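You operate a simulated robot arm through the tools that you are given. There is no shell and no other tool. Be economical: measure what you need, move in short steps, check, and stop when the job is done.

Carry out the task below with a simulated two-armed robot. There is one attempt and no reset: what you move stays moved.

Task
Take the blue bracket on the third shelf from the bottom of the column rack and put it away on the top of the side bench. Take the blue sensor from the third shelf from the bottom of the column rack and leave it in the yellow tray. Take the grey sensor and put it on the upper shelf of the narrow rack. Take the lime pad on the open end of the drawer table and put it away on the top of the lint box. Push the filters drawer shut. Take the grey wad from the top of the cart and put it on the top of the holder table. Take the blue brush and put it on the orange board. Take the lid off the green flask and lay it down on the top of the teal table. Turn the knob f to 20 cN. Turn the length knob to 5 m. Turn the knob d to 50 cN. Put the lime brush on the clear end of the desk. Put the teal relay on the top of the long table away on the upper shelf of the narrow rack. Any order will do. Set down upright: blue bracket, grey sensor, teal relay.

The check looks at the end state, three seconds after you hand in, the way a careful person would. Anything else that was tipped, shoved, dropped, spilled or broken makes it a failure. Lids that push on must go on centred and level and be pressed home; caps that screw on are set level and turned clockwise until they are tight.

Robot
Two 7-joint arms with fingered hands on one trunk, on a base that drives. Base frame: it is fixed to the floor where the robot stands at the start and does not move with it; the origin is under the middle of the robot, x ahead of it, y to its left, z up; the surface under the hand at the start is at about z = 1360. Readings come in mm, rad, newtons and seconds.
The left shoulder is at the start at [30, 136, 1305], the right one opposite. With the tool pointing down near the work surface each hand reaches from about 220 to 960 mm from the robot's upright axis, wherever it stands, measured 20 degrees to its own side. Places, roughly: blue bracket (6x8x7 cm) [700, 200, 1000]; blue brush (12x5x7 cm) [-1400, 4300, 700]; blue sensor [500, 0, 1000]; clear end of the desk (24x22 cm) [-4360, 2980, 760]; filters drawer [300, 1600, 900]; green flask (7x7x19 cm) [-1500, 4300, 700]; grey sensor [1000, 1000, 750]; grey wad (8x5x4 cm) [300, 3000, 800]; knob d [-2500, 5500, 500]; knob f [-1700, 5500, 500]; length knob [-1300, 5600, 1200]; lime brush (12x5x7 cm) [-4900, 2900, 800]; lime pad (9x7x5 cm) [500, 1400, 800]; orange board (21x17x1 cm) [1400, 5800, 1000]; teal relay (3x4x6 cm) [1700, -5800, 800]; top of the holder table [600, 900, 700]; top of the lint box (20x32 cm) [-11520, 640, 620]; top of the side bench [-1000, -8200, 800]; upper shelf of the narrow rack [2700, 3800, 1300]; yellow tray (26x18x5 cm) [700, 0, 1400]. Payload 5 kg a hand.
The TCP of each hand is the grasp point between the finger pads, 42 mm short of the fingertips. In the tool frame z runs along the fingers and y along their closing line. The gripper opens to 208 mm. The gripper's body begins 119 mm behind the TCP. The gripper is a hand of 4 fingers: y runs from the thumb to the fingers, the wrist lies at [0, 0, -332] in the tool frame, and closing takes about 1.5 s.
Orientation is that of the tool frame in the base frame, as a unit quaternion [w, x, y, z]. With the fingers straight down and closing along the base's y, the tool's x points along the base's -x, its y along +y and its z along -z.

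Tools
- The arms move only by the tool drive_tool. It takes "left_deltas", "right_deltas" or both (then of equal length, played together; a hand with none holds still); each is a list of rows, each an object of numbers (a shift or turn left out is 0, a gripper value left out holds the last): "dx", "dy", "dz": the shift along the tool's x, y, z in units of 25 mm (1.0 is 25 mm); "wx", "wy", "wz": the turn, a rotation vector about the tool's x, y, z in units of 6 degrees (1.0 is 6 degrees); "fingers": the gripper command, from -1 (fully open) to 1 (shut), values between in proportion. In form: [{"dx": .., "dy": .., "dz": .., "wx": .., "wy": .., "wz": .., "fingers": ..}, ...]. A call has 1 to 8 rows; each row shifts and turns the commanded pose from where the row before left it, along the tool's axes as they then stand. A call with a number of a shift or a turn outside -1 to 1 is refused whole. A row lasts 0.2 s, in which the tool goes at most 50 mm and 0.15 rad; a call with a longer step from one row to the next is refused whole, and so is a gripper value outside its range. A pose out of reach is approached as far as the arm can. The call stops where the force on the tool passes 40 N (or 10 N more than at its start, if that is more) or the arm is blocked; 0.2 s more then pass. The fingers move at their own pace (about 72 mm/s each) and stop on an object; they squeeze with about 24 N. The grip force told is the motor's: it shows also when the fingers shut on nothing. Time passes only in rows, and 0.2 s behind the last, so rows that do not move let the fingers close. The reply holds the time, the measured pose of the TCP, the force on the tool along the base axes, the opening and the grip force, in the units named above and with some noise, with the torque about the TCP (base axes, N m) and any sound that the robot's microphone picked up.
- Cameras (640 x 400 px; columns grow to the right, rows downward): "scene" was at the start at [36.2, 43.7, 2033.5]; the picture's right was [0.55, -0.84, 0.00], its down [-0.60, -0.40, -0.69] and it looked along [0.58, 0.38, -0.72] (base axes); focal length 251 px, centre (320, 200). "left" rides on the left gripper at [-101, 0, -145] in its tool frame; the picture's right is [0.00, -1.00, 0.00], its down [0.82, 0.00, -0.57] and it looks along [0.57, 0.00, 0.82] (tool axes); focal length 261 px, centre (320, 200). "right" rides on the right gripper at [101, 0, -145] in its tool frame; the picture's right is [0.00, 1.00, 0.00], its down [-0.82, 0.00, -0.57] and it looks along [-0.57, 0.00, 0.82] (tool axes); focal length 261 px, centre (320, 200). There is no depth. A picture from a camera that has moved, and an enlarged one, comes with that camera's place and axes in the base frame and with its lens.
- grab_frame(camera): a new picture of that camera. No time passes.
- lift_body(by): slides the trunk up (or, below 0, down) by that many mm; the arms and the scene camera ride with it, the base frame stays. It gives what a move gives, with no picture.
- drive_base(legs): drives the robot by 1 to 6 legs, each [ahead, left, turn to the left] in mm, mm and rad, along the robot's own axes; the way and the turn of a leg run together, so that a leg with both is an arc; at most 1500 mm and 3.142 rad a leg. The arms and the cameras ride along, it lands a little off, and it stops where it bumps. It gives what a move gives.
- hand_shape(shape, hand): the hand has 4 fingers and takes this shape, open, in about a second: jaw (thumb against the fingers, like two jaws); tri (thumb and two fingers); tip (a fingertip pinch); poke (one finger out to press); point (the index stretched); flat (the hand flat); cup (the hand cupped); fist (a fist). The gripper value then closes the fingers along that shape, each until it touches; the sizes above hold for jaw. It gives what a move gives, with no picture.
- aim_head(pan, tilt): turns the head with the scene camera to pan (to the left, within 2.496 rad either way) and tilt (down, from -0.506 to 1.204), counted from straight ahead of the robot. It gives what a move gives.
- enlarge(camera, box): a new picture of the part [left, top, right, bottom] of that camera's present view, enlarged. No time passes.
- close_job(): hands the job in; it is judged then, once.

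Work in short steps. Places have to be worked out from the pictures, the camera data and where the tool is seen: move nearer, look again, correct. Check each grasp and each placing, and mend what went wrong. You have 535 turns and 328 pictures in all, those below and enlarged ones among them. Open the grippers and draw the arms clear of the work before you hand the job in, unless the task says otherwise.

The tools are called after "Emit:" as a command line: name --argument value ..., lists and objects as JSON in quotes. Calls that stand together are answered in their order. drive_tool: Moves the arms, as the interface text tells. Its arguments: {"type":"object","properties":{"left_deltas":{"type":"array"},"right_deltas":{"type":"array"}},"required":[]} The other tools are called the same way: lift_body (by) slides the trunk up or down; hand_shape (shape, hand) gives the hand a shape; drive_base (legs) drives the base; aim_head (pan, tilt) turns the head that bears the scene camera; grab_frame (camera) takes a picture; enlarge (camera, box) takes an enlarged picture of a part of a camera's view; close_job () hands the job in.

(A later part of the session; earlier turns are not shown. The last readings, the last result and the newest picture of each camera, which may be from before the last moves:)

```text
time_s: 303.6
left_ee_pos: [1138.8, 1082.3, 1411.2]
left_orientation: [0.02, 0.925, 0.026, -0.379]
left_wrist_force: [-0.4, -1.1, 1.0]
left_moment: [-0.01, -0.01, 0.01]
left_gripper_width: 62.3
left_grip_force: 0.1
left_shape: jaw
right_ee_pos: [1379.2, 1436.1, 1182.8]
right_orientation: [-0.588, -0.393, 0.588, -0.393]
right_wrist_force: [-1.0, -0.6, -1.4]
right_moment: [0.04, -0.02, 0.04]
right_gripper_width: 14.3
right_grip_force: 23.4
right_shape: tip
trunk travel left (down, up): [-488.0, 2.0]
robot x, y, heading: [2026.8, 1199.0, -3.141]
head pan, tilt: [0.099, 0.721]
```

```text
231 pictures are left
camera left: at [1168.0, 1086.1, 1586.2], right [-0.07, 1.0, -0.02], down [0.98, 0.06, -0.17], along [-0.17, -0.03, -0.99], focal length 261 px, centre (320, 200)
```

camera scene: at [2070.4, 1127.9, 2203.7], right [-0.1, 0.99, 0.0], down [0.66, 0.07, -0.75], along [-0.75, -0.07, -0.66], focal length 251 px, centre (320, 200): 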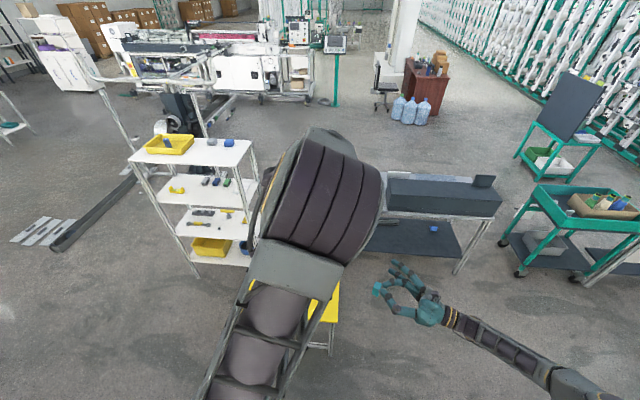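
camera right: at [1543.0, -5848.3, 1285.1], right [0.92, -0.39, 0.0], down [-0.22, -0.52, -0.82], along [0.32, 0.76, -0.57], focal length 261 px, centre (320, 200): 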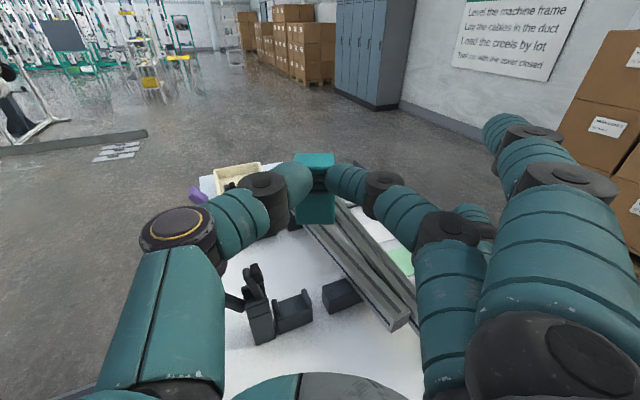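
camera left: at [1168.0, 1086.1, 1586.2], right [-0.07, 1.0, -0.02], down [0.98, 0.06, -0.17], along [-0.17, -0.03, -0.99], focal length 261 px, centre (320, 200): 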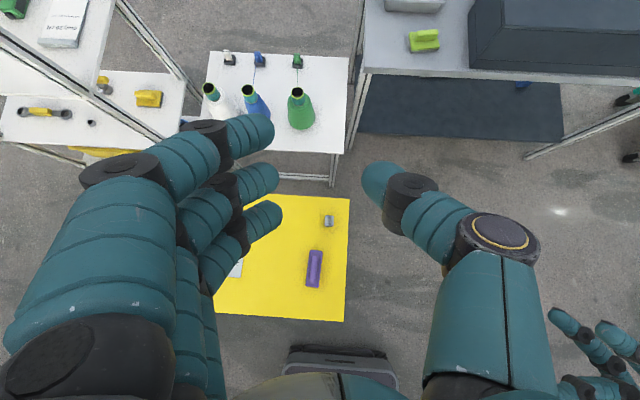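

Emit:
lift_body --by -380

Emit:
grab_frame --camera "left"

```text
time_s: 307.2
left_ee_pos: [1139.5, 1082.2, 1034.2]
left_orientation: [0.02, 0.925, 0.025, -0.379]
left_wrist_force: [0.3, -0.6, 0.4]
left_moment: [0.0, 0.03, -0.02]
left_gripper_width: 62.2
left_grip_force: 0.1
left_shape: jaw
right_ee_pos: [1382.2, 1435.5, 804.4]
right_orientation: [0.589, 0.393, -0.588, 0.392]
right_wrist_force: [0.7, -0.1, -1.0]
right_moment: [0.05, -0.01, -0.01]
right_gripper_width: 14.4
right_grip_force: 24.3
right_shape: tip
trunk travel left (down, up): [-108.0, 382.0]
robot x, y, heading: [2027.3, 1197.7, -3.14]
head pan, tilt: [0.099, 0.721]
```

```text
230 pictures are left
camera left: at [1169.6, 1086.8, 1207.2], right [-0.07, 1.0, -0.02], down [0.98, 0.06, -0.17], along [-0.17, -0.03, -0.99], focal length 261 px, centre (320, 200)
```

left: 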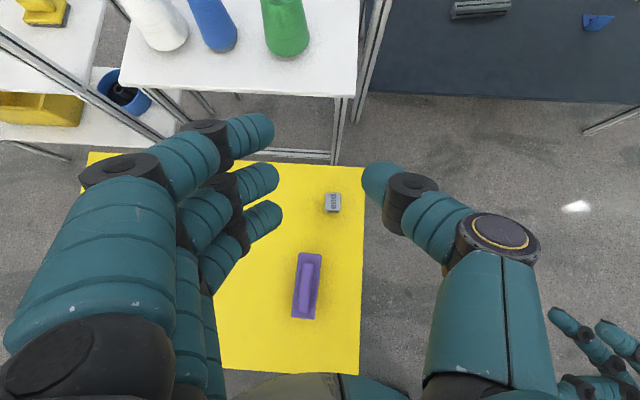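

I shift 13 mm and lower another 200 mm with the arm, then check.

Emit:
drive_base --legs '[[25, -13, 0]]'

Emit:
drive_tool --left_deltas '[{"dx": 0.72, "dz": 0.69}, {"dx": 0.72, "dz": 0.69}, {"dx": 0.72, "dz": 0.69}, {"dx": 0.72, "dz": 0.69}, {"dx": 0.72, "dz": 0.69}, {"dx": 0.72, "dz": 0.69}, {"dx": 0.72, "dz": 0.69}, {"dx": 0.72, "dz": 0.69}]'

Emit:
grab_frame --camera "left"

```text
time_s: 308.1
left_ee_pos: [1112.8, 1097.0, 1031.4]
left_orientation: [0.02, 0.925, 0.024, -0.378]
left_wrist_force: [-2.1, 0.9, -0.7]
left_moment: [-0.1, 0.01, 0.13]
left_gripper_width: 62.3
left_grip_force: 0.1
left_shape: jaw
right_ee_pos: [1356.3, 1449.4, 802.0]
right_orientation: [-0.589, -0.391, 0.589, -0.392]
right_wrist_force: [-1.0, 1.0, -1.5]
right_moment: [-0.11, 0.05, 0.19]
right_gripper_width: 14.4
right_grip_force: 24.0
right_shape: tip
trunk travel left (down, up): [-108.0, 382.0]
robot x, y, heading: [2002.6, 1211.5, -3.141]
head pan, tilt: [0.099, 0.721]
```

```text
time_s: 309.9
left_ee_pos: [1120.7, 1092.7, 833.3]
left_orientation: [0.021, 0.925, 0.025, -0.38]
left_wrist_force: [-0.6, -0.6, 0.8]
left_moment: [0.01, -0.07, 0.04]
left_gripper_width: 62.5
left_grip_force: 0.1
left_shape: jaw
right_ee_pos: [1356.1, 1449.7, 802.3]
right_orientation: [0.588, 0.393, -0.588, 0.393]
right_wrist_force: [-0.4, 0.4, -0.5]
right_moment: [0.06, -0.04, 0.0]
right_gripper_width: 14.3
right_grip_force: 24.0
right_shape: tip
trunk travel left (down, up): [-108.0, 382.0]
robot x, y, heading: [2004.0, 1209.3, -3.143]
head pan, tilt: [0.099, 0.721]
```

```text
229 pictures are left
camera left: at [1150.4, 1096.8, 1007.4], right [-0.07, 1.0, -0.02], down [0.98, 0.06, -0.17], along [-0.17, -0.03, -0.99], focal length 261 px, centre (320, 200)
```

left: 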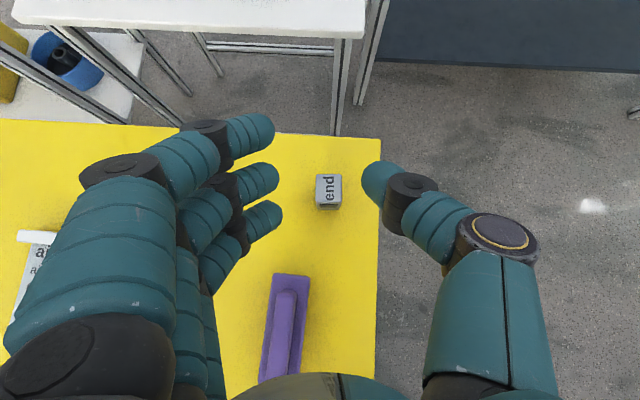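

The purple brush lies under the palm's path, so I steepen the hand by 24° before descending.

Emit:
drive_tool --left_deltas '[{"wy": 1}, {"wy": 1}, {"wy": 1}, {"wy": 1}]'

Emit:
grab_frame --camera "left"

```text
time_s: 310.9
left_ee_pos: [1120.4, 1091.7, 832.7]
left_orientation: [0.016, 0.984, 0.028, -0.178]
left_wrist_force: [-0.1, -1.2, 0.2]
left_moment: [0.16, -0.03, -0.05]
left_gripper_width: 62.6
left_grip_force: 0.0
left_shape: jaw
right_ee_pos: [1355.7, 1449.0, 804.1]
right_orientation: [-0.588, -0.393, 0.588, -0.392]
right_wrist_force: [-0.9, -0.2, -0.6]
right_moment: [-0.04, 0.0, 0.06]
right_gripper_width: 14.5
right_grip_force: 24.1
right_shape: tip
trunk travel left (down, up): [-108.0, 382.0]
robot x, y, heading: [2001.6, 1210.0, -3.145]
head pan, tilt: [0.099, 0.721]
```

```text
228 pictures are left
camera left: at [1077.0, 1091.5, 1003.9], right [-0.07, 1.0, -0.02], down [0.97, 0.07, 0.25], along [0.25, 0.0, -0.97], focal length 261 px, centre (320, 200)
```

left: 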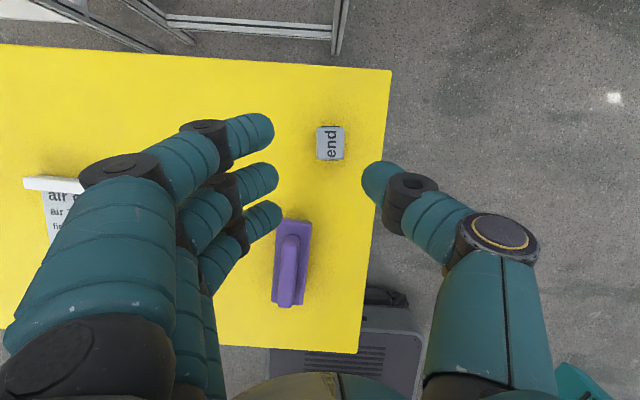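

Now there is clearance. I align (26 mm ahead, 6 mm aside) and descend 118 mm.

Emit:
drive_base --legs '[[26, -6, 0]]'

Emit:
drive_tool --left_deltas '[{"dz": 0.9, "dx": 0.333, "fingers": 0.45}, {"dz": 0.9, "dx": 0.333}, {"dz": 0.9, "dx": 0.333}, {"dz": 0.9, "dx": 0.333}]'

Emit:
grab_frame --camera "left"

```text
time_s: 311.7
left_ee_pos: [1094.6, 1098.2, 830.4]
left_orientation: [0.015, 0.983, 0.029, -0.178]
left_wrist_force: [-1.2, -0.5, -2.0]
left_moment: [-0.05, -0.1, 0.0]
left_gripper_width: 62.5
left_grip_force: 0.0
left_shape: jaw
right_ee_pos: [1329.1, 1455.5, 802.7]
right_orientation: [-0.588, -0.392, 0.588, -0.393]
right_wrist_force: [-1.7, -0.2, -2.1]
right_moment: [-0.09, 0.0, 0.16]
right_gripper_width: 14.5
right_grip_force: 24.2
right_shape: tip
trunk travel left (down, up): [-108.0, 382.0]
robot x, y, heading: [1975.6, 1218.5, -3.143]
head pan, tilt: [0.099, 0.721]
```

```text
time_s: 312.7
left_ee_pos: [1095.5, 1095.2, 738.0]
left_orientation: [0.015, 0.983, 0.029, -0.179]
left_wrist_force: [-0.3, 0.1, 1.0]
left_moment: [0.02, -0.15, -0.01]
left_gripper_width: 58.0
left_grip_force: 0.0
left_shape: jaw
right_ee_pos: [1331.3, 1454.6, 804.9]
right_orientation: [-0.588, -0.393, 0.588, -0.393]
right_wrist_force: [-1.1, -0.6, -0.9]
right_moment: [-0.03, -0.02, 0.03]
right_gripper_width: 14.4
right_grip_force: 23.9
right_shape: tip
trunk travel left (down, up): [-108.0, 382.0]
robot x, y, heading: [1974.7, 1217.1, -3.139]
head pan, tilt: [0.099, 0.721]
```

```text
227 pictures are left
camera left: at [1051.3, 1095.6, 907.8], right [-0.07, 1.0, -0.02], down [0.97, 0.07, 0.25], along [0.25, 0.0, -0.97], focal length 261 px, centre (320, 200)
```

left: 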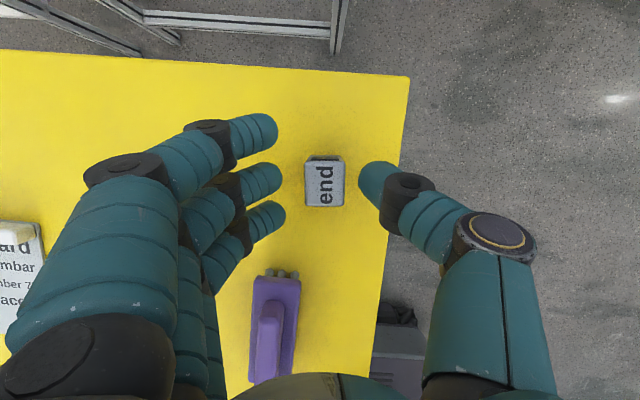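

Centred. I switch the left hand to the two-digit "tip" pinch here (balanced), then narrow.

Emit:
hand_shape --shape "tip" --hand "left"

Emit:
drive_tool --left_deltas '[{"fingers": 0.4}, {}, {}, {}, {}]'

Emit:
grab_frame --camera "left"

```text
time_s: 313.6
left_ee_pos: [1096.0, 1096.0, 737.9]
left_orientation: [0.015, 0.983, 0.029, -0.178]
left_wrist_force: [0.7, 0.4, 0.1]
left_moment: [0.0, 0.02, -0.01]
left_gripper_width: 207.9
left_grip_force: 0.0
left_shape: tip
right_ee_pos: [1330.3, 1455.6, 805.3]
right_orientation: [0.589, 0.392, -0.589, 0.392]
right_wrist_force: [0.1, -0.3, -0.5]
right_moment: [0.05, 0.02, -0.04]
right_gripper_width: 14.4
right_grip_force: 23.5
right_shape: tip
trunk travel left (down, up): [-108.0, 382.0]
robot x, y, heading: [1977.4, 1216.3, -3.145]
head pan, tilt: [0.099, 0.721]
```

```text
time_s: 314.8
left_ee_pos: [1094.7, 1096.6, 737.0]
left_orientation: [0.015, 0.983, 0.028, -0.179]
left_wrist_force: [0.8, 0.0, 0.4]
left_moment: [-0.02, -0.01, 0.0]
left_gripper_width: 62.6
left_grip_force: 0.0
left_shape: tip
right_ee_pos: [1330.1, 1454.9, 804.4]
right_orientation: [-0.588, -0.392, 0.589, -0.392]
right_wrist_force: [-0.3, -0.3, -0.2]
right_moment: [0.04, -0.02, -0.01]
right_gripper_width: 14.5
right_grip_force: 23.9
right_shape: tip
trunk travel left (down, up): [-108.0, 382.0]
robot x, y, heading: [1975.0, 1215.5, -3.139]
head pan, tilt: [0.099, 0.721]
```

```text
226 pictures are left
camera left: at [1051.8, 1096.0, 908.0], right [-0.07, 1.0, -0.02], down [0.97, 0.07, 0.25], along [0.25, 0.0, -0.97], focal length 261 px, centre (320, 200)
```

left: 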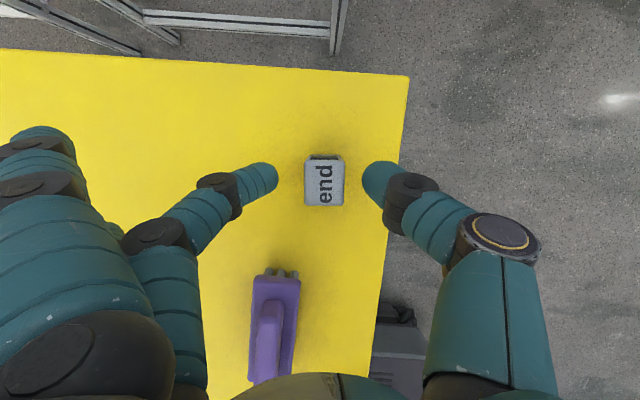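

Emit:
drive_tool --left_deltas '[{"dz": 0.32, "dx": 0.12}, {"fingers": 1}, {}, {}, {}, {"dz": -0.9, "dx": -0.33}, {"dz": -0.9, "dx": -0.33}]'

Emit:
grab_frame --camera "left"

```text
time_s: 316.4
left_ee_pos: [1096.4, 1097.1, 776.8]
left_orientation: [0.015, 0.984, 0.028, -0.177]
left_wrist_force: [0.3, 0.1, -0.9]
left_moment: [-0.02, 0.08, 0.03]
left_gripper_width: 24.4
left_grip_force: 24.5
left_shape: tip
right_ee_pos: [1330.8, 1455.0, 803.8]
right_orientation: [0.589, 0.393, -0.588, 0.392]
right_wrist_force: [0.7, -0.5, -0.7]
right_moment: [0.04, 0.01, -0.04]
right_gripper_width: 14.7
right_grip_force: 24.5
right_shape: tip
trunk travel left (down, up): [-108.0, 382.0]
robot x, y, heading: [1976.1, 1213.6, -3.139]
head pan, tilt: [0.099, 0.721]
```

```text
225 pictures are left
camera left: at [1052.4, 1096.3, 947.3], right [-0.07, 1.0, -0.02], down [0.97, 0.07, 0.25], along [0.25, 0.0, -0.97], focal length 261 px, centre (320, 200)
```

left: 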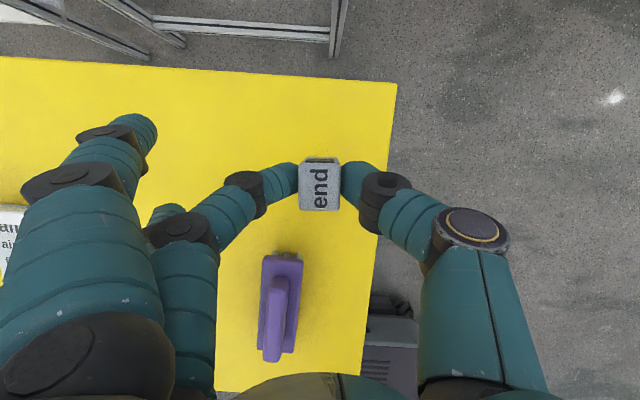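

Held upright. I raise the trunk, back off and turn north to view the narrow rack.

Emit:
lift_body --by 380

Emit:
drive_base --legs '[[-350, 0, 0], [0, 0, -1.571], [900, 0, 0]]'

Emit:
aim_head --pan -0.25 --tilt 0.5

Emit:
grab_frame --camera "scene"

```text
time_s: 320.1
left_ee_pos: [1094.5, 1097.1, 1157.2]
left_orientation: [0.015, 0.984, 0.028, -0.178]
left_wrist_force: [-0.1, -0.3, -1.0]
left_moment: [0.01, -0.03, 0.01]
left_gripper_width: 24.7
left_grip_force: 23.4
left_shape: tip
right_ee_pos: [1330.0, 1455.3, 1183.7]
right_orientation: [0.588, 0.393, -0.588, 0.393]
right_wrist_force: [0.6, -0.6, -0.8]
right_moment: [-0.02, 0.01, 0.03]
right_gripper_width: 14.4
right_grip_force: 24.2
right_shape: tip
trunk travel left (down, up): [-488.0, 2.0]
robot x, y, heading: [1976.4, 1216.6, -3.142]
head pan, tilt: [0.099, 0.721]
```

```text
time_s: 330.5
left_ee_pos: [2225.6, 3003.2, 1156.9]
left_orientation: [-0.116, 0.712, -0.679, -0.137]
left_wrist_force: [0.8, 0.0, -0.6]
left_moment: [-0.04, 0.0, -0.01]
left_gripper_width: 24.5
left_grip_force: 23.9
left_shape: tip
right_ee_pos: [2581.1, 2762.8, 1183.3]
right_orientation: [-0.692, 0.143, 0.693, 0.143]
right_wrist_force: [0.2, -1.2, 0.1]
right_moment: [0.0, 0.01, 0.05]
right_gripper_width: 11.8
right_grip_force: 23.9
right_shape: tip
trunk travel left (down, up): [-488.0, 2.0]
robot x, y, heading: [2332.3, 2120.7, 1.557]
head pan, tilt: [0.099, 0.721]
```

```text
time_s: 331.4
left_ee_pos: [2226.4, 3002.3, 1156.7]
left_orientation: [-0.117, 0.711, -0.679, -0.136]
left_wrist_force: [-0.7, 0.3, -0.3]
left_moment: [-0.02, -0.04, 0.03]
left_gripper_width: 24.5
left_grip_force: 23.8
left_shape: tip
right_ee_pos: [2582.2, 2762.6, 1184.5]
right_orientation: [-0.692, 0.144, 0.692, 0.144]
right_wrist_force: [0.7, -0.2, 0.0]
right_moment: [-0.03, -0.01, -0.02]
right_gripper_width: 11.8
right_grip_force: 24.0
right_shape: tip
trunk travel left (down, up): [-488.0, 2.0]
robot x, y, heading: [2332.0, 2123.1, 1.561]
head pan, tilt: [-0.25, 0.499]
```

```text
224 pictures are left
camera scene: at [2356.3, 2179.1, 2223.1], right [0.97, -0.26, 0.0], down [-0.12, -0.46, -0.88], along [0.23, 0.85, -0.48], focal length 251 px, centre (320, 200)
```

scene: 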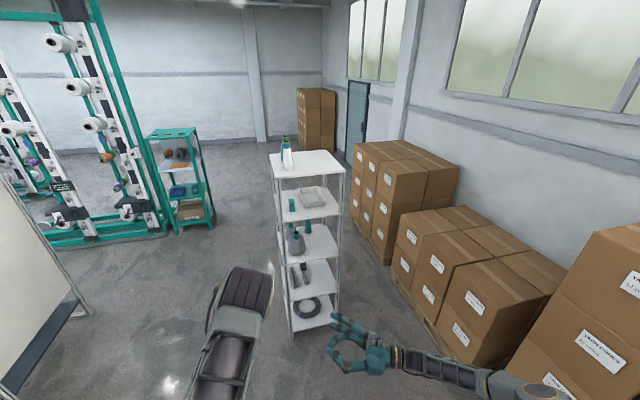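

The narrow rack's upper shelf (z≈1290, below the top board) holds a tray and a small teal item. I zoom in, and check the relay grip.

Emit:
enlarge --camera "scene" --box '[260, 135, 360, 225]'

Emit:
enlarge --camera "right" --box '[220, 100, 420, 250]'

Emit:
enlarge --camera "left" --box '[220, 100, 420, 250]'

```text
4.44 times, centred on (310, 180) of scene
camera zoom: at [2356.3, 2179.1, 2223.1], right [0.97, -0.26, 0.0], down [-0.12, -0.46, -0.88], along [0.23, 0.85, -0.48], focal length 1117 px, centre (364, 289)
```

zoom: 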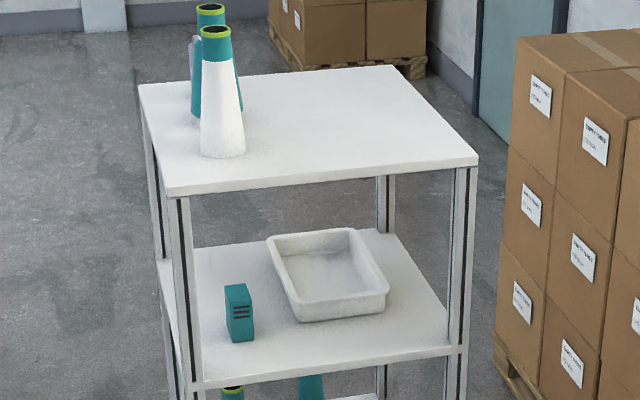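

```text
2.67 times, centred on (320, 175) of right
camera zoom: at [2714.2, 2706.2, 1285.2], right [0.4, 0.92, 0.0], down [0.52, -0.23, -0.82], along [-0.75, 0.32, -0.57], focal length 695 px, centre (320, 267)
```

zoom: 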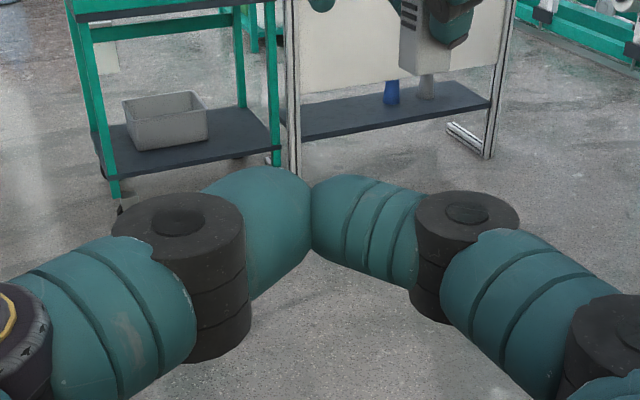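

```text
2.67 times, centred on (320, 175) of left
camera zoom: at [2226.7, 3045.5, 1327.9], right [1.0, 0.05, -0.02], down [0.06, -0.97, 0.25], along [0.0, -0.25, -0.97], focal length 695 px, centre (320, 267)
```

zoom: 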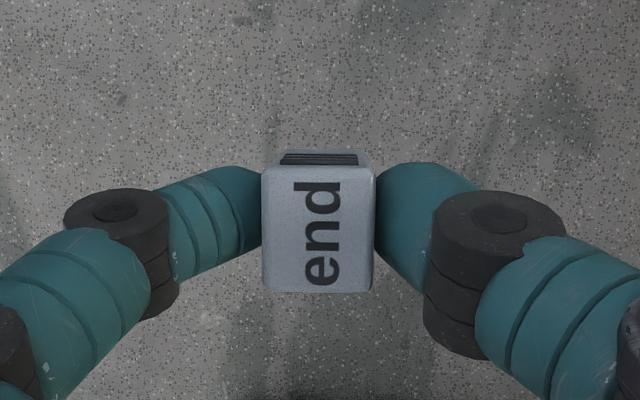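

The relay has slipped out of the right hand somewhere during the last drive. I search the floor along the hand's path.

Emit:
aim_head --pan -0.7 --tilt 1.1

Emit:
grab_frame --camera "scene"

Emit:
aim_head --pan 2.3 --tilt 0.9

Emit:
grab_frame --camera "scene"

Emit:
aim_head --pan -2.3 --tilt 0.95

Emit:
grab_frame --camera "scene"

```text
time_s: 332.4
left_ee_pos: [2225.9, 3003.3, 1157.0]
left_orientation: [-0.117, 0.711, -0.68, -0.136]
left_wrist_force: [0.5, 0.4, -1.2]
left_moment: [-0.01, -0.06, 0.03]
left_gripper_width: 24.5
left_grip_force: 23.7
left_shape: tip
right_ee_pos: [2581.8, 2762.3, 1183.9]
right_orientation: [0.692, -0.143, -0.692, -0.143]
right_wrist_force: [-0.4, 1.1, -0.6]
right_moment: [0.0, -0.03, 0.01]
right_gripper_width: 11.7
right_grip_force: 23.9
right_shape: tip
trunk travel left (down, up): [-488.0, 2.0]
robot x, y, heading: [2335.6, 2120.0, 1.558]
head pan, tilt: [-0.7, 1.1]
```

```text
220 pictures are left
camera scene: at [2374.1, 2139.4, 2175.5], right [0.76, -0.65, 0.0], down [-0.58, -0.68, -0.45], along [0.3, 0.34, -0.89], focal length 251 px, centre (320, 200)
```

scene: 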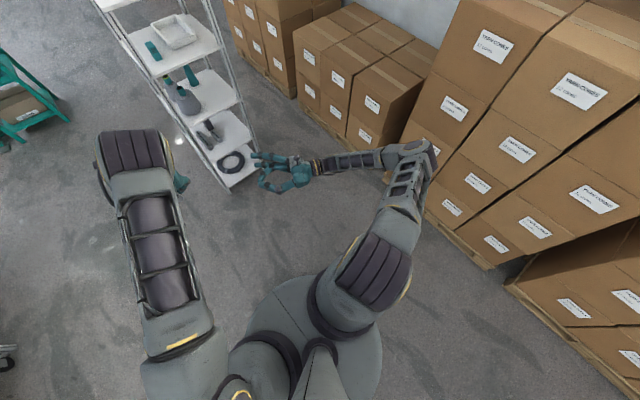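

```text
time_s: 335.0
left_ee_pos: [2226.9, 3003.2, 1156.6]
left_orientation: [-0.116, 0.711, -0.68, -0.137]
left_wrist_force: [-0.2, 0.0, 0.0]
left_moment: [-0.04, 0.0, 0.01]
left_gripper_width: 24.5
left_grip_force: 24.0
left_shape: tip
right_ee_pos: [2581.3, 2763.8, 1184.8]
right_orientation: [0.693, -0.143, -0.693, -0.143]
right_wrist_force: [0.8, 0.9, -0.2]
right_moment: [0.02, -0.03, 0.0]
right_gripper_width: 11.7
right_grip_force: 24.6
right_shape: tip
trunk travel left (down, up): [-488.0, 2.0]
robot x, y, heading: [2337.0, 2123.6, 1.558]
head pan, tilt: [2.3, 0.901]
```

```text
219 pictures are left
camera scene: at [2276.1, 2041.9, 2189.3], right [-0.66, 0.75, 0.0], down [0.59, 0.52, -0.62], along [-0.47, -0.41, -0.78], focal length 251 px, centre (320, 200)
```

scene: 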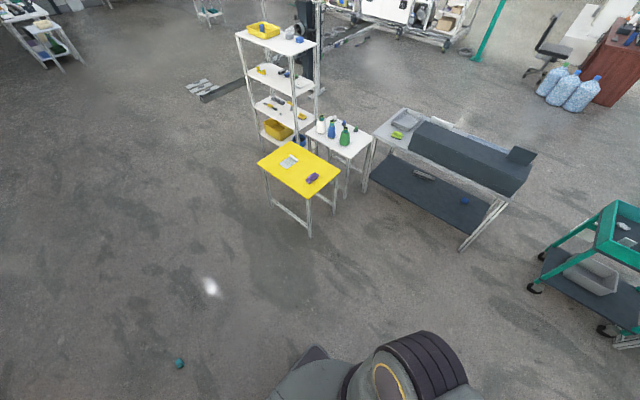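

```text
time_s: 338.6
left_ee_pos: [2226.1, 3003.6, 1157.8]
left_orientation: [-0.117, 0.711, -0.68, -0.136]
left_wrist_force: [0.5, 1.1, -0.6]
left_moment: [0.0, 0.01, -0.03]
left_gripper_width: 24.5
left_grip_force: 24.4
left_shape: tip
right_ee_pos: [2580.5, 2762.4, 1184.2]
right_orientation: [-0.692, 0.143, 0.693, 0.143]
right_wrist_force: [-0.2, 0.1, 0.8]
right_moment: [0.0, -0.01, 0.0]
right_gripper_width: 11.6
right_grip_force: 24.5
right_shape: tip
trunk travel left (down, up): [-488.0, 2.0]
robot x, y, heading: [2331.7, 2122.6, 1.561]
head pan, tilt: [-2.3, 0.949]
```

```text
218 pictures are left
camera scene: at [2386.7, 2042.5, 2185.7], right [-0.67, -0.74, 0.0], down [-0.6, 0.55, -0.58], along [0.43, -0.39, -0.81], focal length 251 px, centre (320, 200)
```

scene: 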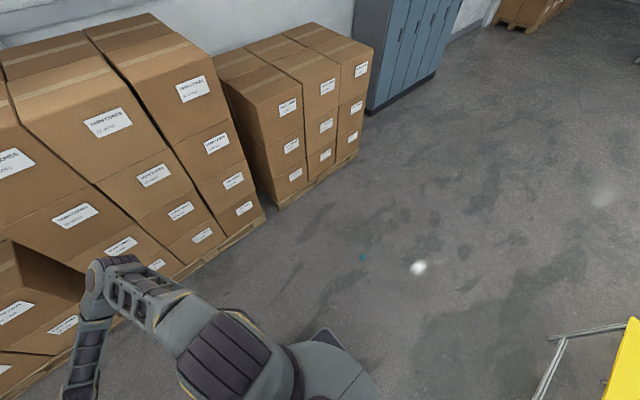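

The relay lies on the floor at ≈[2790,1142]; I'll fetch it after placing the grey sensor. The shelf's free front strip is at x≈2600–2870, y≈3600–3750. I raise the left hand and align for x≈2735.

Emit:
drive_base --legs '[[400, -510, 0.01]]'

Emit:
drive_tool --left_deltas '[{"dz": -0.93, "dx": -0.345}, {"dz": -0.93, "dx": -0.345}, {"dz": -0.93, "dx": -0.345}, {"dz": -0.93, "dx": -0.345}, {"dz": -0.93, "dx": -0.345}, {"dz": -0.93, "dx": -0.345}, {"dz": -0.93, "dx": -0.345}, {"dz": -0.93, "dx": -0.345}]'

Emit:
drive_tool --left_deltas '[{"dz": -0.93, "dx": -0.345}, {"dz": -0.9, "dx": -0.4, "wy": -0.75}, {"wy": -0.75}]'

Emit:
aim_head --pan 0 --tilt 0.6

Emit:
grab_frame --camera "left"

Emit:
grab_frame --camera "scene"

```text
time_s: 342.3
left_ee_pos: [2730.3, 3402.0, 1157.1]
left_orientation: [-0.116, 0.716, -0.675, -0.137]
left_wrist_force: [-0.1, -0.1, -1.6]
left_moment: [-0.01, -0.02, 0.01]
left_gripper_width: 24.6
left_grip_force: 24.5
left_shape: tip
right_ee_pos: [3089.5, 3166.6, 1183.8]
right_orientation: [0.694, -0.138, -0.693, -0.138]
right_wrist_force: [-0.1, 0.2, -0.3]
right_moment: [0.01, 0.0, 0.02]
right_gripper_width: 11.7
right_grip_force: 24.0
right_shape: tip
trunk travel left (down, up): [-488.0, 2.0]
robot x, y, heading: [2852.3, 2522.4, 1.568]
head pan, tilt: [-2.3, 0.949]
```

```text
time_s: 344.1
left_ee_pos: [2733.9, 3399.3, 1354.4]
left_orientation: [-0.115, 0.716, -0.675, -0.137]
left_wrist_force: [0.2, -1.4, -1.9]
left_moment: [0.04, -0.03, 0.03]
left_gripper_width: 24.4
left_grip_force: 24.2
left_shape: tip
right_ee_pos: [3089.3, 3165.9, 1183.9]
right_orientation: [-0.693, 0.138, 0.694, 0.138]
right_wrist_force: [0.8, -0.2, 0.4]
right_moment: [0.02, 0.0, -0.02]
right_gripper_width: 11.8
right_grip_force: 23.9
right_shape: tip
trunk travel left (down, up): [-488.0, 2.0]
robot x, y, heading: [2844.9, 2523.7, 1.575]
head pan, tilt: [-2.3, 0.949]
```

```text
time_s: 344.9
left_ee_pos: [2735.1, 3403.4, 1403.8]
left_orientation: [-0.168, 0.703, -0.663, -0.193]
left_wrist_force: [0.1, -0.3, -1.8]
left_moment: [0.02, -0.01, -0.01]
left_gripper_width: 24.6
left_grip_force: 23.8
left_shape: tip
right_ee_pos: [3088.4, 3167.3, 1183.7]
right_orientation: [0.694, -0.138, -0.693, -0.138]
right_wrist_force: [-0.5, 0.3, -0.4]
right_moment: [0.01, -0.02, 0.02]
right_gripper_width: 11.7
right_grip_force: 23.4
right_shape: tip
trunk travel left (down, up): [-488.0, 2.0]
robot x, y, heading: [2847.7, 2524.1, 1.57]
head pan, tilt: [-2.3, 0.949]
```

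```text
time_s: 347.0
left_ee_pos: [2735.5, 3401.3, 1404.5]
left_orientation: [-0.168, 0.703, -0.664, -0.193]
left_wrist_force: [-0.1, 0.3, -1.1]
left_moment: [-0.01, 0.0, -0.04]
left_gripper_width: 24.4
left_grip_force: 24.2
left_shape: tip
right_ee_pos: [3088.0, 3166.8, 1184.8]
right_orientation: [-0.693, 0.139, 0.694, 0.138]
right_wrist_force: [-0.1, -0.3, -0.2]
right_moment: [0.02, -0.02, 0.0]
right_gripper_width: 11.6
right_grip_force: 24.4
right_shape: tip
trunk travel left (down, up): [-488.0, 2.0]
robot x, y, heading: [2848.6, 2518.8, 1.566]
head pan, tilt: [0.0, 0.6]
```

```text
217 pictures are left
camera left: at [2736.6, 3418.2, 1579.3], right [1.0, 0.07, -0.02], down [0.07, -0.99, 0.09], along [-0.01, -0.09, -1.0], focal length 261 px, centre (320, 200)
```

left: 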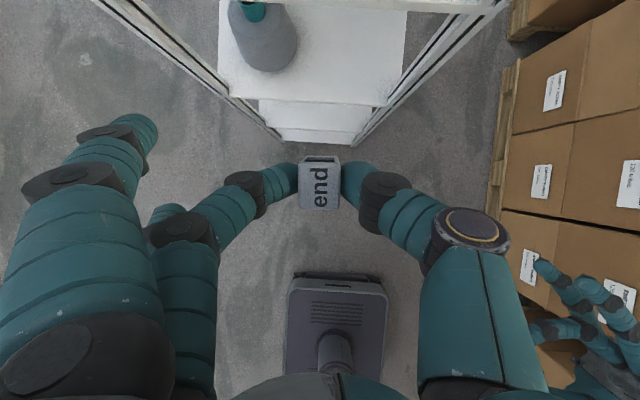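

```text
216 pictures are left
camera scene: at [2848.5, 2580.4, 2214.0], right [1.0, 0.0, 0.0], down [0.0, -0.57, -0.82], along [0.0, 0.82, -0.57], focal length 251 px, centre (320, 200)
```

scene: 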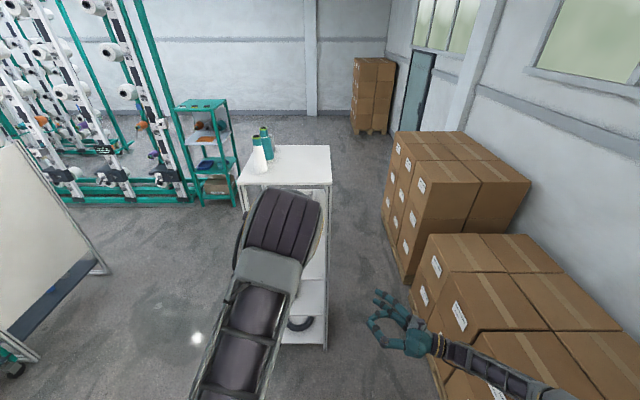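

Upper shelf top ≈1294, top board bottom ≈1570. I lower to a slim entry height, and drive the sensor in just behind the front edge.

Emit:
drive_tool --left_deltas '[{"dz": 0.69, "dx": 0.4}]'

Emit:
drive_base --legs '[[180, 10, 0]]'

Emit:
grab_frame --camera "left"

Emit:
enlarge --camera "right" --box '[120, 0, 520, 250]'

```text
time_s: 347.4
left_ee_pos: [2733.6, 3403.0, 1382.4]
left_orientation: [-0.168, 0.703, -0.664, -0.193]
left_wrist_force: [-1.1, 1.1, -1.1]
left_moment: [-0.07, 0.02, 0.01]
left_gripper_width: 24.6
left_grip_force: 24.0
left_shape: tip
right_ee_pos: [3088.2, 3167.2, 1182.7]
right_orientation: [-0.693, 0.138, 0.694, 0.139]
right_wrist_force: [-0.1, 0.8, -0.8]
right_moment: [-0.01, 0.03, 0.05]
right_gripper_width: 11.7
right_grip_force: 23.9
right_shape: tip
trunk travel left (down, up): [-488.0, 2.0]
robot x, y, heading: [2848.4, 2521.6, 1.572]
head pan, tilt: [0.0, 0.6]
```

```text
time_s: 348.9
left_ee_pos: [2722.1, 3582.1, 1383.8]
left_orientation: [-0.167, 0.704, -0.663, -0.193]
left_wrist_force: [0.0, 0.3, -1.0]
left_moment: [-0.04, 0.01, -0.01]
left_gripper_width: 24.3
left_grip_force: 24.3
left_shape: tip
right_ee_pos: [3077.3, 3347.1, 1184.1]
right_orientation: [0.693, -0.139, -0.693, -0.139]
right_wrist_force: [-0.7, 0.5, 0.2]
right_moment: [0.0, 0.03, 0.02]
right_gripper_width: 11.6
right_grip_force: 23.9
right_shape: tip
trunk travel left (down, up): [-488.0, 2.0]
robot x, y, heading: [2838.8, 2704.4, 1.571]
head pan, tilt: [0.0, 0.6]
```

```text
215 pictures are left
camera left: at [2724.7, 3598.2, 1559.3], right [1.0, 0.07, -0.02], down [0.07, -0.99, 0.09], along [-0.01, -0.09, -1.0], focal length 261 px, centre (320, 200)
```

left: 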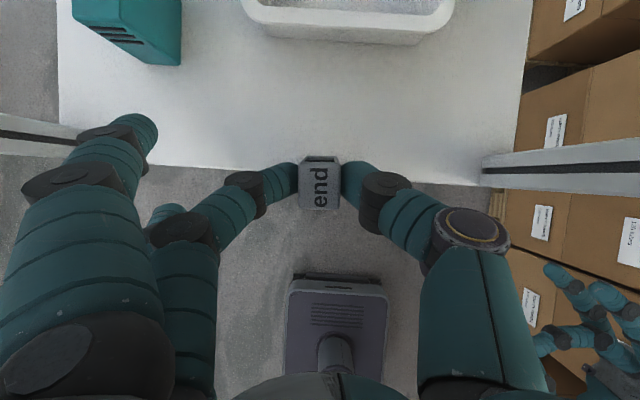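

```text
1.60 times, centred on (320, 125) of right
camera zoom: at [3211.3, 3292.1, 1285.0], right [0.38, 0.92, 0.0], down [0.53, -0.22, -0.82], along [-0.76, 0.31, -0.57], focal length 417 px, centre (320, 320)
```

zoom: 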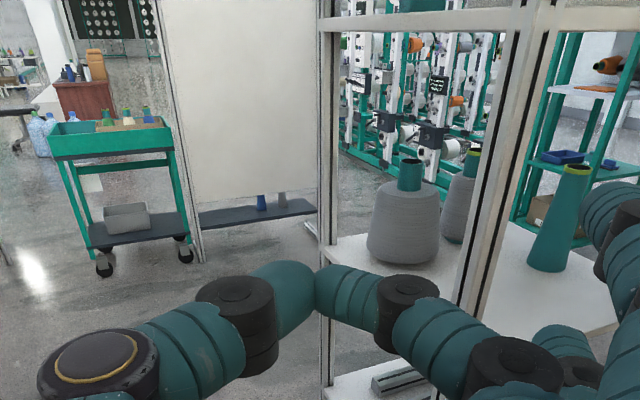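

Clearances look fine. I advance the last 45 mm and lower gently to contact.

Emit:
drive_base --legs '[[45, 0, 0]]'

Emit:
drive_tool --left_deltas '[{"dz": 0.17, "dx": 0.1}, {"dz": 0.17, "dx": 0.1}, {"dz": 0.1, "dx": 0.06}]'

Emit:
grab_frame --camera "left"

```text
time_s: 349.8
left_ee_pos: [2722.4, 3622.7, 1387.0]
left_orientation: [-0.17, 0.703, -0.664, -0.193]
left_wrist_force: [-0.6, -1.3, -1.0]
left_moment: [0.1, -0.01, 0.04]
left_gripper_width: 24.2
left_grip_force: 24.4
left_shape: tip
right_ee_pos: [3077.9, 3387.3, 1186.4]
right_orientation: [0.694, -0.138, -0.693, -0.139]
right_wrist_force: [0.1, -1.2, 0.5]
right_moment: [0.0, -0.03, -0.16]
right_gripper_width: 11.7
right_grip_force: 24.0
right_shape: tip
trunk travel left (down, up): [-488.0, 2.0]
robot x, y, heading: [2839.0, 2745.5, 1.575]
head pan, tilt: [0.0, 0.6]
```

```text
time_s: 350.6
left_ee_pos: [2722.7, 3627.8, 1370.4]
left_orientation: [-0.167, 0.703, -0.664, -0.192]
left_wrist_force: [-0.1, 0.1, -0.3]
left_moment: [-0.06, 0.02, -0.01]
left_gripper_width: 24.5
left_grip_force: 23.9
left_shape: tip
right_ee_pos: [3077.0, 3392.5, 1183.5]
right_orientation: [0.694, -0.139, -0.693, -0.138]
right_wrist_force: [-0.3, 1.3, -1.2]
right_moment: [-0.02, 0.0, 0.07]
right_gripper_width: 11.7
right_grip_force: 23.8
right_shape: tip
trunk travel left (down, up): [-488.0, 2.0]
robot x, y, heading: [2838.5, 2747.3, 1.57]
head pan, tilt: [0.0, 0.6]
```

```text
213 pictures are left
camera left: at [2724.7, 3642.8, 1546.0], right [1.0, 0.07, -0.02], down [0.07, -0.99, 0.09], along [-0.01, -0.09, -1.0], focal length 261 px, centre (320, 200)
```

left: 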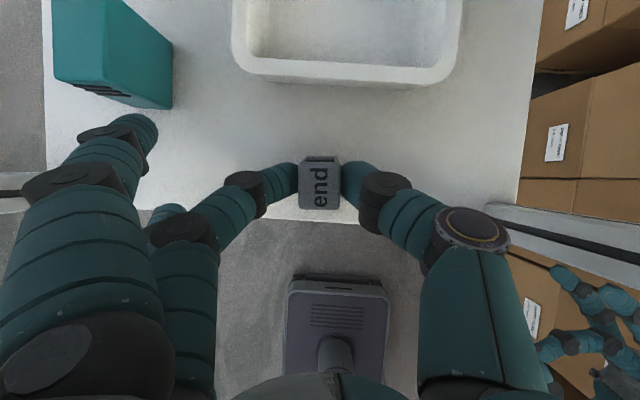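

Sensor is inside the edge by ~20 mm. I feel down to the shelf.

Emit:
drive_tool --left_deltas '[{"dz": 0.1, "dx": 0.06}, {"dz": 0.1, "dx": 0.06}, {"dz": 0.1, "dx": 0.06}]'

```text
time_s: 351.4
left_ee_pos: [2723.8, 3624.4, 1367.7]
left_orientation: [-0.17, 0.703, -0.663, -0.195]
left_wrist_force: [1.2, 4.6, 25.4]
left_moment: [0.33, 0.01, 0.01]
left_gripper_width: 25.4
left_grip_force: 24.3
left_shape: tip
right_ee_pos: [3079.2, 3389.4, 1184.7]
right_orientation: [0.694, -0.137, -0.693, -0.139]
right_wrist_force: [0.7, -0.3, 0.0]
right_moment: [-0.01, -0.02, 0.03]
right_gripper_width: 11.8
right_grip_force: 24.5
right_shape: tip
trunk travel left (down, up): [-488.0, 2.0]
robot x, y, heading: [2838.8, 2747.5, 1.571]
head pan, tilt: [0.0, 0.6]
```

Contact. I ease off slightly and open.

Emit:
drive_tool --left_deltas '[{"dz": -0.1, "dx": -0.06}, {"fingers": 0.45}, {}, {}]'

Emit:
grab_frame --camera "left"

```text
time_s: 352.4
left_ee_pos: [2721.9, 3623.3, 1365.4]
left_orientation: [-0.167, 0.703, -0.664, -0.192]
left_wrist_force: [0.3, -0.1, -0.1]
left_moment: [-0.01, 0.03, -0.02]
left_gripper_width: 56.7
left_grip_force: 0.2
left_shape: tip
right_ee_pos: [3078.8, 3389.5, 1184.0]
right_orientation: [0.694, -0.139, -0.693, -0.139]
right_wrist_force: [0.2, -0.8, -0.2]
right_moment: [-0.02, 0.0, 0.01]
right_gripper_width: 11.8
right_grip_force: 23.8
right_shape: tip
trunk travel left (down, up): [-488.0, 2.0]
robot x, y, heading: [2840.1, 2747.5, 1.572]
head pan, tilt: [0.0, 0.6]
```

```text
212 pictures are left
camera left: at [2724.3, 3639.9, 1540.4], right [1.0, 0.07, -0.02], down [0.07, -0.99, 0.09], along [-0.01, -0.09, -1.0], focal length 261 px, centre (320, 200)
```

left: 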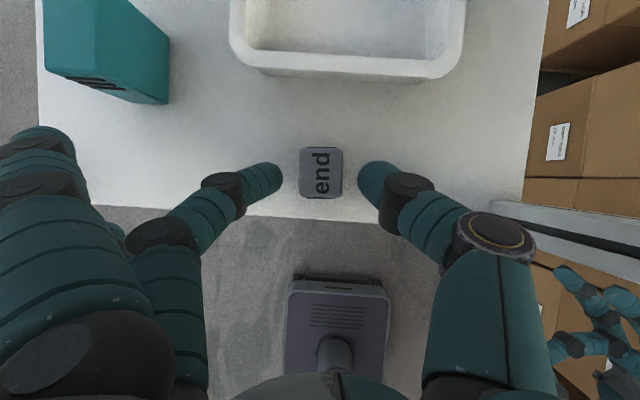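

The grey sensor stands upright on the upper shelf. I back straight out.

Emit:
drive_base --legs '[[-60, 0, 0], [-240, 0, 0]]'

Emit:
enlarge --camera "scene" --box '[180, 100, 400, 260]'

```text
time_s: 354.7
left_ee_pos: [2723.7, 3328.6, 1367.0]
left_orientation: [-0.168, 0.702, -0.665, -0.192]
left_wrist_force: [-0.1, 0.0, -0.3]
left_moment: [0.03, 0.01, 0.03]
left_gripper_width: 56.6
left_grip_force: 0.1
left_shape: tip
right_ee_pos: [3079.0, 3093.4, 1184.2]
right_orientation: [-0.693, 0.14, 0.694, 0.139]
right_wrist_force: [-0.7, 0.0, 1.0]
right_moment: [-0.03, 0.01, 0.01]
right_gripper_width: 11.7
right_grip_force: 24.4
right_shape: tip
trunk travel left (down, up): [-488.0, 2.0]
robot x, y, heading: [2836.3, 2453.0, 1.569]
head pan, tilt: [0.0, 0.6]
```

```text
2.50 times, centred on (290, 180) of scene
camera zoom: at [2838.8, 2506.9, 2214.0], right [1.0, 0.0, 0.0], down [0.0, -0.56, -0.83], along [0.0, 0.83, -0.56], focal length 628 px, centre (395, 250)
```

zoom: 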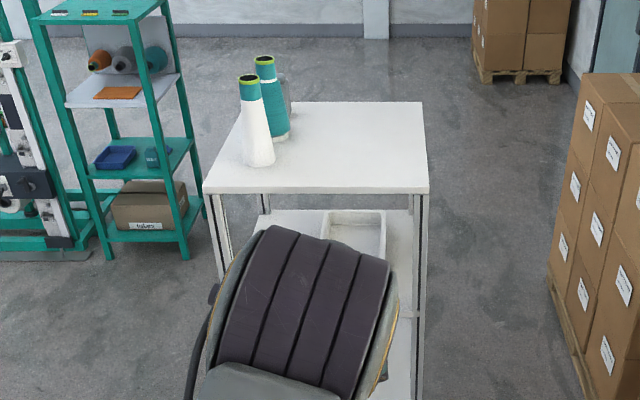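

Next I fetch the relay: I reverse around it so that I end up south of it, facing north, about 0.7 m away.

Emit:
drive_base --legs '[[0, 640, 0], [-1400, 0, 0], [-650, 0, 0], [0, -700, 0]]'

Emit:
aim_head --pan 0.1 --tilt 1.1

Emit:
grab_frame --camera "scene"

```text
time_s: 371.5
left_ee_pos: [2778.6, 1292.9, 1364.7]
left_orientation: [-0.167, 0.707, -0.66, -0.194]
left_wrist_force: [-0.5, -0.5, -0.3]
left_moment: [0.03, -0.03, -0.01]
left_gripper_width: 56.6
left_grip_force: 0.0
left_shape: tip
right_ee_pos: [3136.9, 1061.1, 1184.1]
right_orientation: [0.694, -0.134, -0.694, -0.134]
right_wrist_force: [-0.3, -0.4, -0.9]
right_moment: [0.0, 0.01, -0.04]
right_gripper_width: 11.6
right_grip_force: 23.7
right_shape: tip
trunk travel left (down, up): [-488.0, 2.0]
robot x, y, heading: [2904.8, 414.0, 1.586]
head pan, tilt: [0.0, 0.6]
```

```text
time_s: 372.4
left_ee_pos: [2779.0, 1293.0, 1366.5]
left_orientation: [-0.167, 0.708, -0.659, -0.194]
left_wrist_force: [0.3, 0.6, 0.7]
left_moment: [0.0, -0.02, -0.02]
left_gripper_width: 56.8
left_grip_force: 0.1
left_shape: tip
right_ee_pos: [3137.4, 1061.9, 1184.1]
right_orientation: [-0.694, 0.134, 0.695, 0.134]
right_wrist_force: [0.5, -0.6, 0.4]
right_moment: [-0.02, -0.02, -0.01]
right_gripper_width: 11.6
right_grip_force: 23.8
right_shape: tip
trunk travel left (down, up): [-488.0, 2.0]
robot x, y, heading: [2905.0, 418.6, 1.584]
head pan, tilt: [0.099, 1.1]
```

```text
210 pictures are left
camera scene: at [2897.7, 447.7, 2175.5], right [0.99, 0.11, 0.0], down [0.1, -0.89, -0.45], along [-0.05, 0.45, -0.89], focal length 251 px, centre (320, 200)
```

scene: 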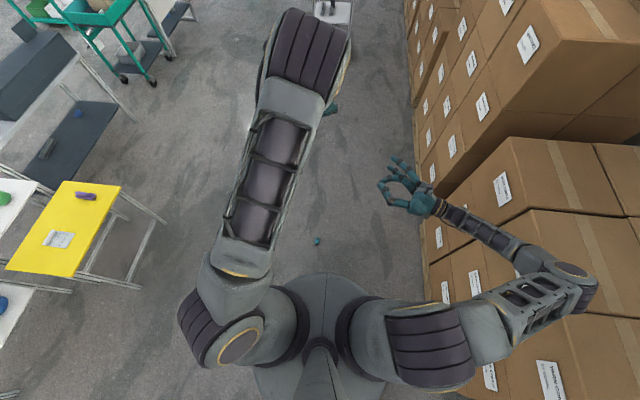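

Emit:
enlarge --camera "scene" --box '[297, 226, 337, 256]'

```text
13.33 times, centred on (317, 241) of scene
camera zoom: at [2897.7, 447.7, 2175.5], right [0.99, 0.11, 0.0], down [0.1, -0.89, -0.45], along [-0.05, 0.45, -0.89], focal length 3352 px, centre (360, -347)
```

zoom: 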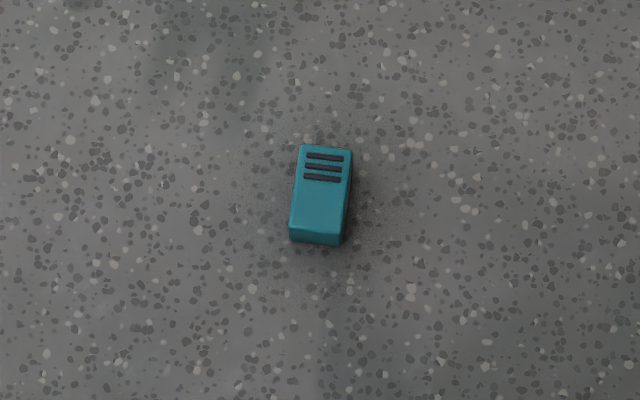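

Lucky: it lies with its slot end (top) pointing north and slots up. So a vertical pinch followed by pitching the hand forward will stand it upright. I set up the left hand vertically above it.

Emit:
drive_base --legs '[[97, 10, -0.012]]'

Emit:
drive_tool --left_deltas '[{"wy": 1}, {"wy": 1}, {"wy": 1}, {"wy": 1}, {"wy": 1}, {"dx": 1}, {"dx": 1}, {"dx": 1}]'

Emit:
drive_tool --left_deltas '[{"dx": 1}, {"dx": 1}, {"dx": 1}, {"dx": 1}, {"dx": 1}, {"dx": 1}, {"dx": 1}]'

Emit:
lift_body --by -400

Emit:
grab_frame --camera "left"

```text
time_s: 373.6
left_ee_pos: [2778.2, 1392.7, 1364.7]
left_orientation: [-0.167, 0.704, -0.663, -0.192]
left_wrist_force: [0.0, 0.6, 0.0]
left_moment: [-0.03, 0.02, -0.01]
left_gripper_width: 56.6
left_grip_force: 0.0
left_shape: tip
right_ee_pos: [3134.7, 1158.8, 1183.3]
right_orientation: [-0.693, 0.139, 0.694, 0.137]
right_wrist_force: [-0.5, 0.4, 0.9]
right_moment: [0.01, 0.09, 0.04]
right_gripper_width: 11.6
right_grip_force: 23.3
right_shape: tip
trunk travel left (down, up): [-488.0, 2.0]
robot x, y, heading: [2895.3, 513.2, 1.57]
head pan, tilt: [0.099, 1.1]
```

```text
time_s: 375.4
left_ee_pos: [2782.9, 1318.3, 1366.0]
left_orientation: [0.009, 0.729, -0.684, -0.004]
left_wrist_force: [0.1, -0.3, 1.3]
left_moment: [0.04, 0.0, -0.01]
left_gripper_width: 56.9
left_grip_force: 0.2
left_shape: tip
right_ee_pos: [3132.7, 1157.8, 1185.0]
right_orientation: [-0.693, 0.138, 0.693, 0.138]
right_wrist_force: [-0.7, -1.1, 0.8]
right_moment: [-0.02, 0.0, -0.01]
right_gripper_width: 11.3
right_grip_force: 23.8
right_shape: tip
trunk travel left (down, up): [-488.0, 2.0]
robot x, y, heading: [2889.9, 510.8, 1.573]
head pan, tilt: [0.099, 1.1]
```

```text
time_s: 377.0
left_ee_pos: [2794.8, 1141.8, 1367.0]
left_orientation: [0.009, 0.729, -0.684, -0.004]
left_wrist_force: [0.0, -0.9, 0.8]
left_moment: [0.09, 0.0, 0.03]
left_gripper_width: 56.8
left_grip_force: 0.1
left_shape: tip
right_ee_pos: [3133.5, 1155.2, 1184.9]
right_orientation: [0.694, -0.138, -0.693, -0.14]
right_wrist_force: [-0.8, -1.1, 0.6]
right_moment: [-0.01, -0.04, -0.07]
right_gripper_width: 11.5
right_grip_force: 24.5
right_shape: tip
trunk travel left (down, up): [-488.0, 2.0]
robot x, y, heading: [2896.8, 515.6, 1.573]
head pan, tilt: [0.099, 1.1]
```

```text
time_s: 380.8
left_ee_pos: [2795.4, 1143.3, 967.0]
left_orientation: [0.009, 0.729, -0.684, -0.004]
left_wrist_force: [0.5, 0.0, 0.3]
left_moment: [0.0, -0.02, -0.01]
left_gripper_width: 56.8
left_grip_force: 0.0
left_shape: tip
right_ee_pos: [3134.2, 1156.9, 783.0]
right_orientation: [-0.693, 0.138, 0.694, 0.138]
right_wrist_force: [0.3, 1.3, -0.8]
right_moment: [0.01, 0.0, -0.02]
right_gripper_width: 11.9
right_grip_force: 24.7
right_shape: tip
trunk travel left (down, up): [-88.0, 402.0]
robot x, y, heading: [2897.7, 513.1, 1.572]
head pan, tilt: [0.099, 1.1]
```

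```text
208 pictures are left
camera left: at [2790.8, 1244.2, 1111.0], right [1.0, 0.07, -0.02], down [0.07, -0.81, 0.58], along [0.02, -0.58, -0.82], focal length 261 px, centre (320, 200)
```

left: 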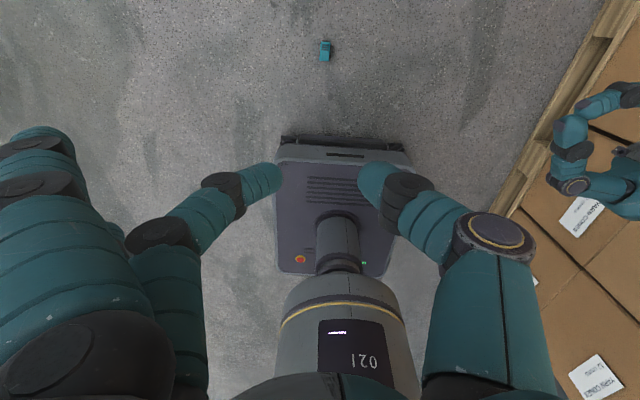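

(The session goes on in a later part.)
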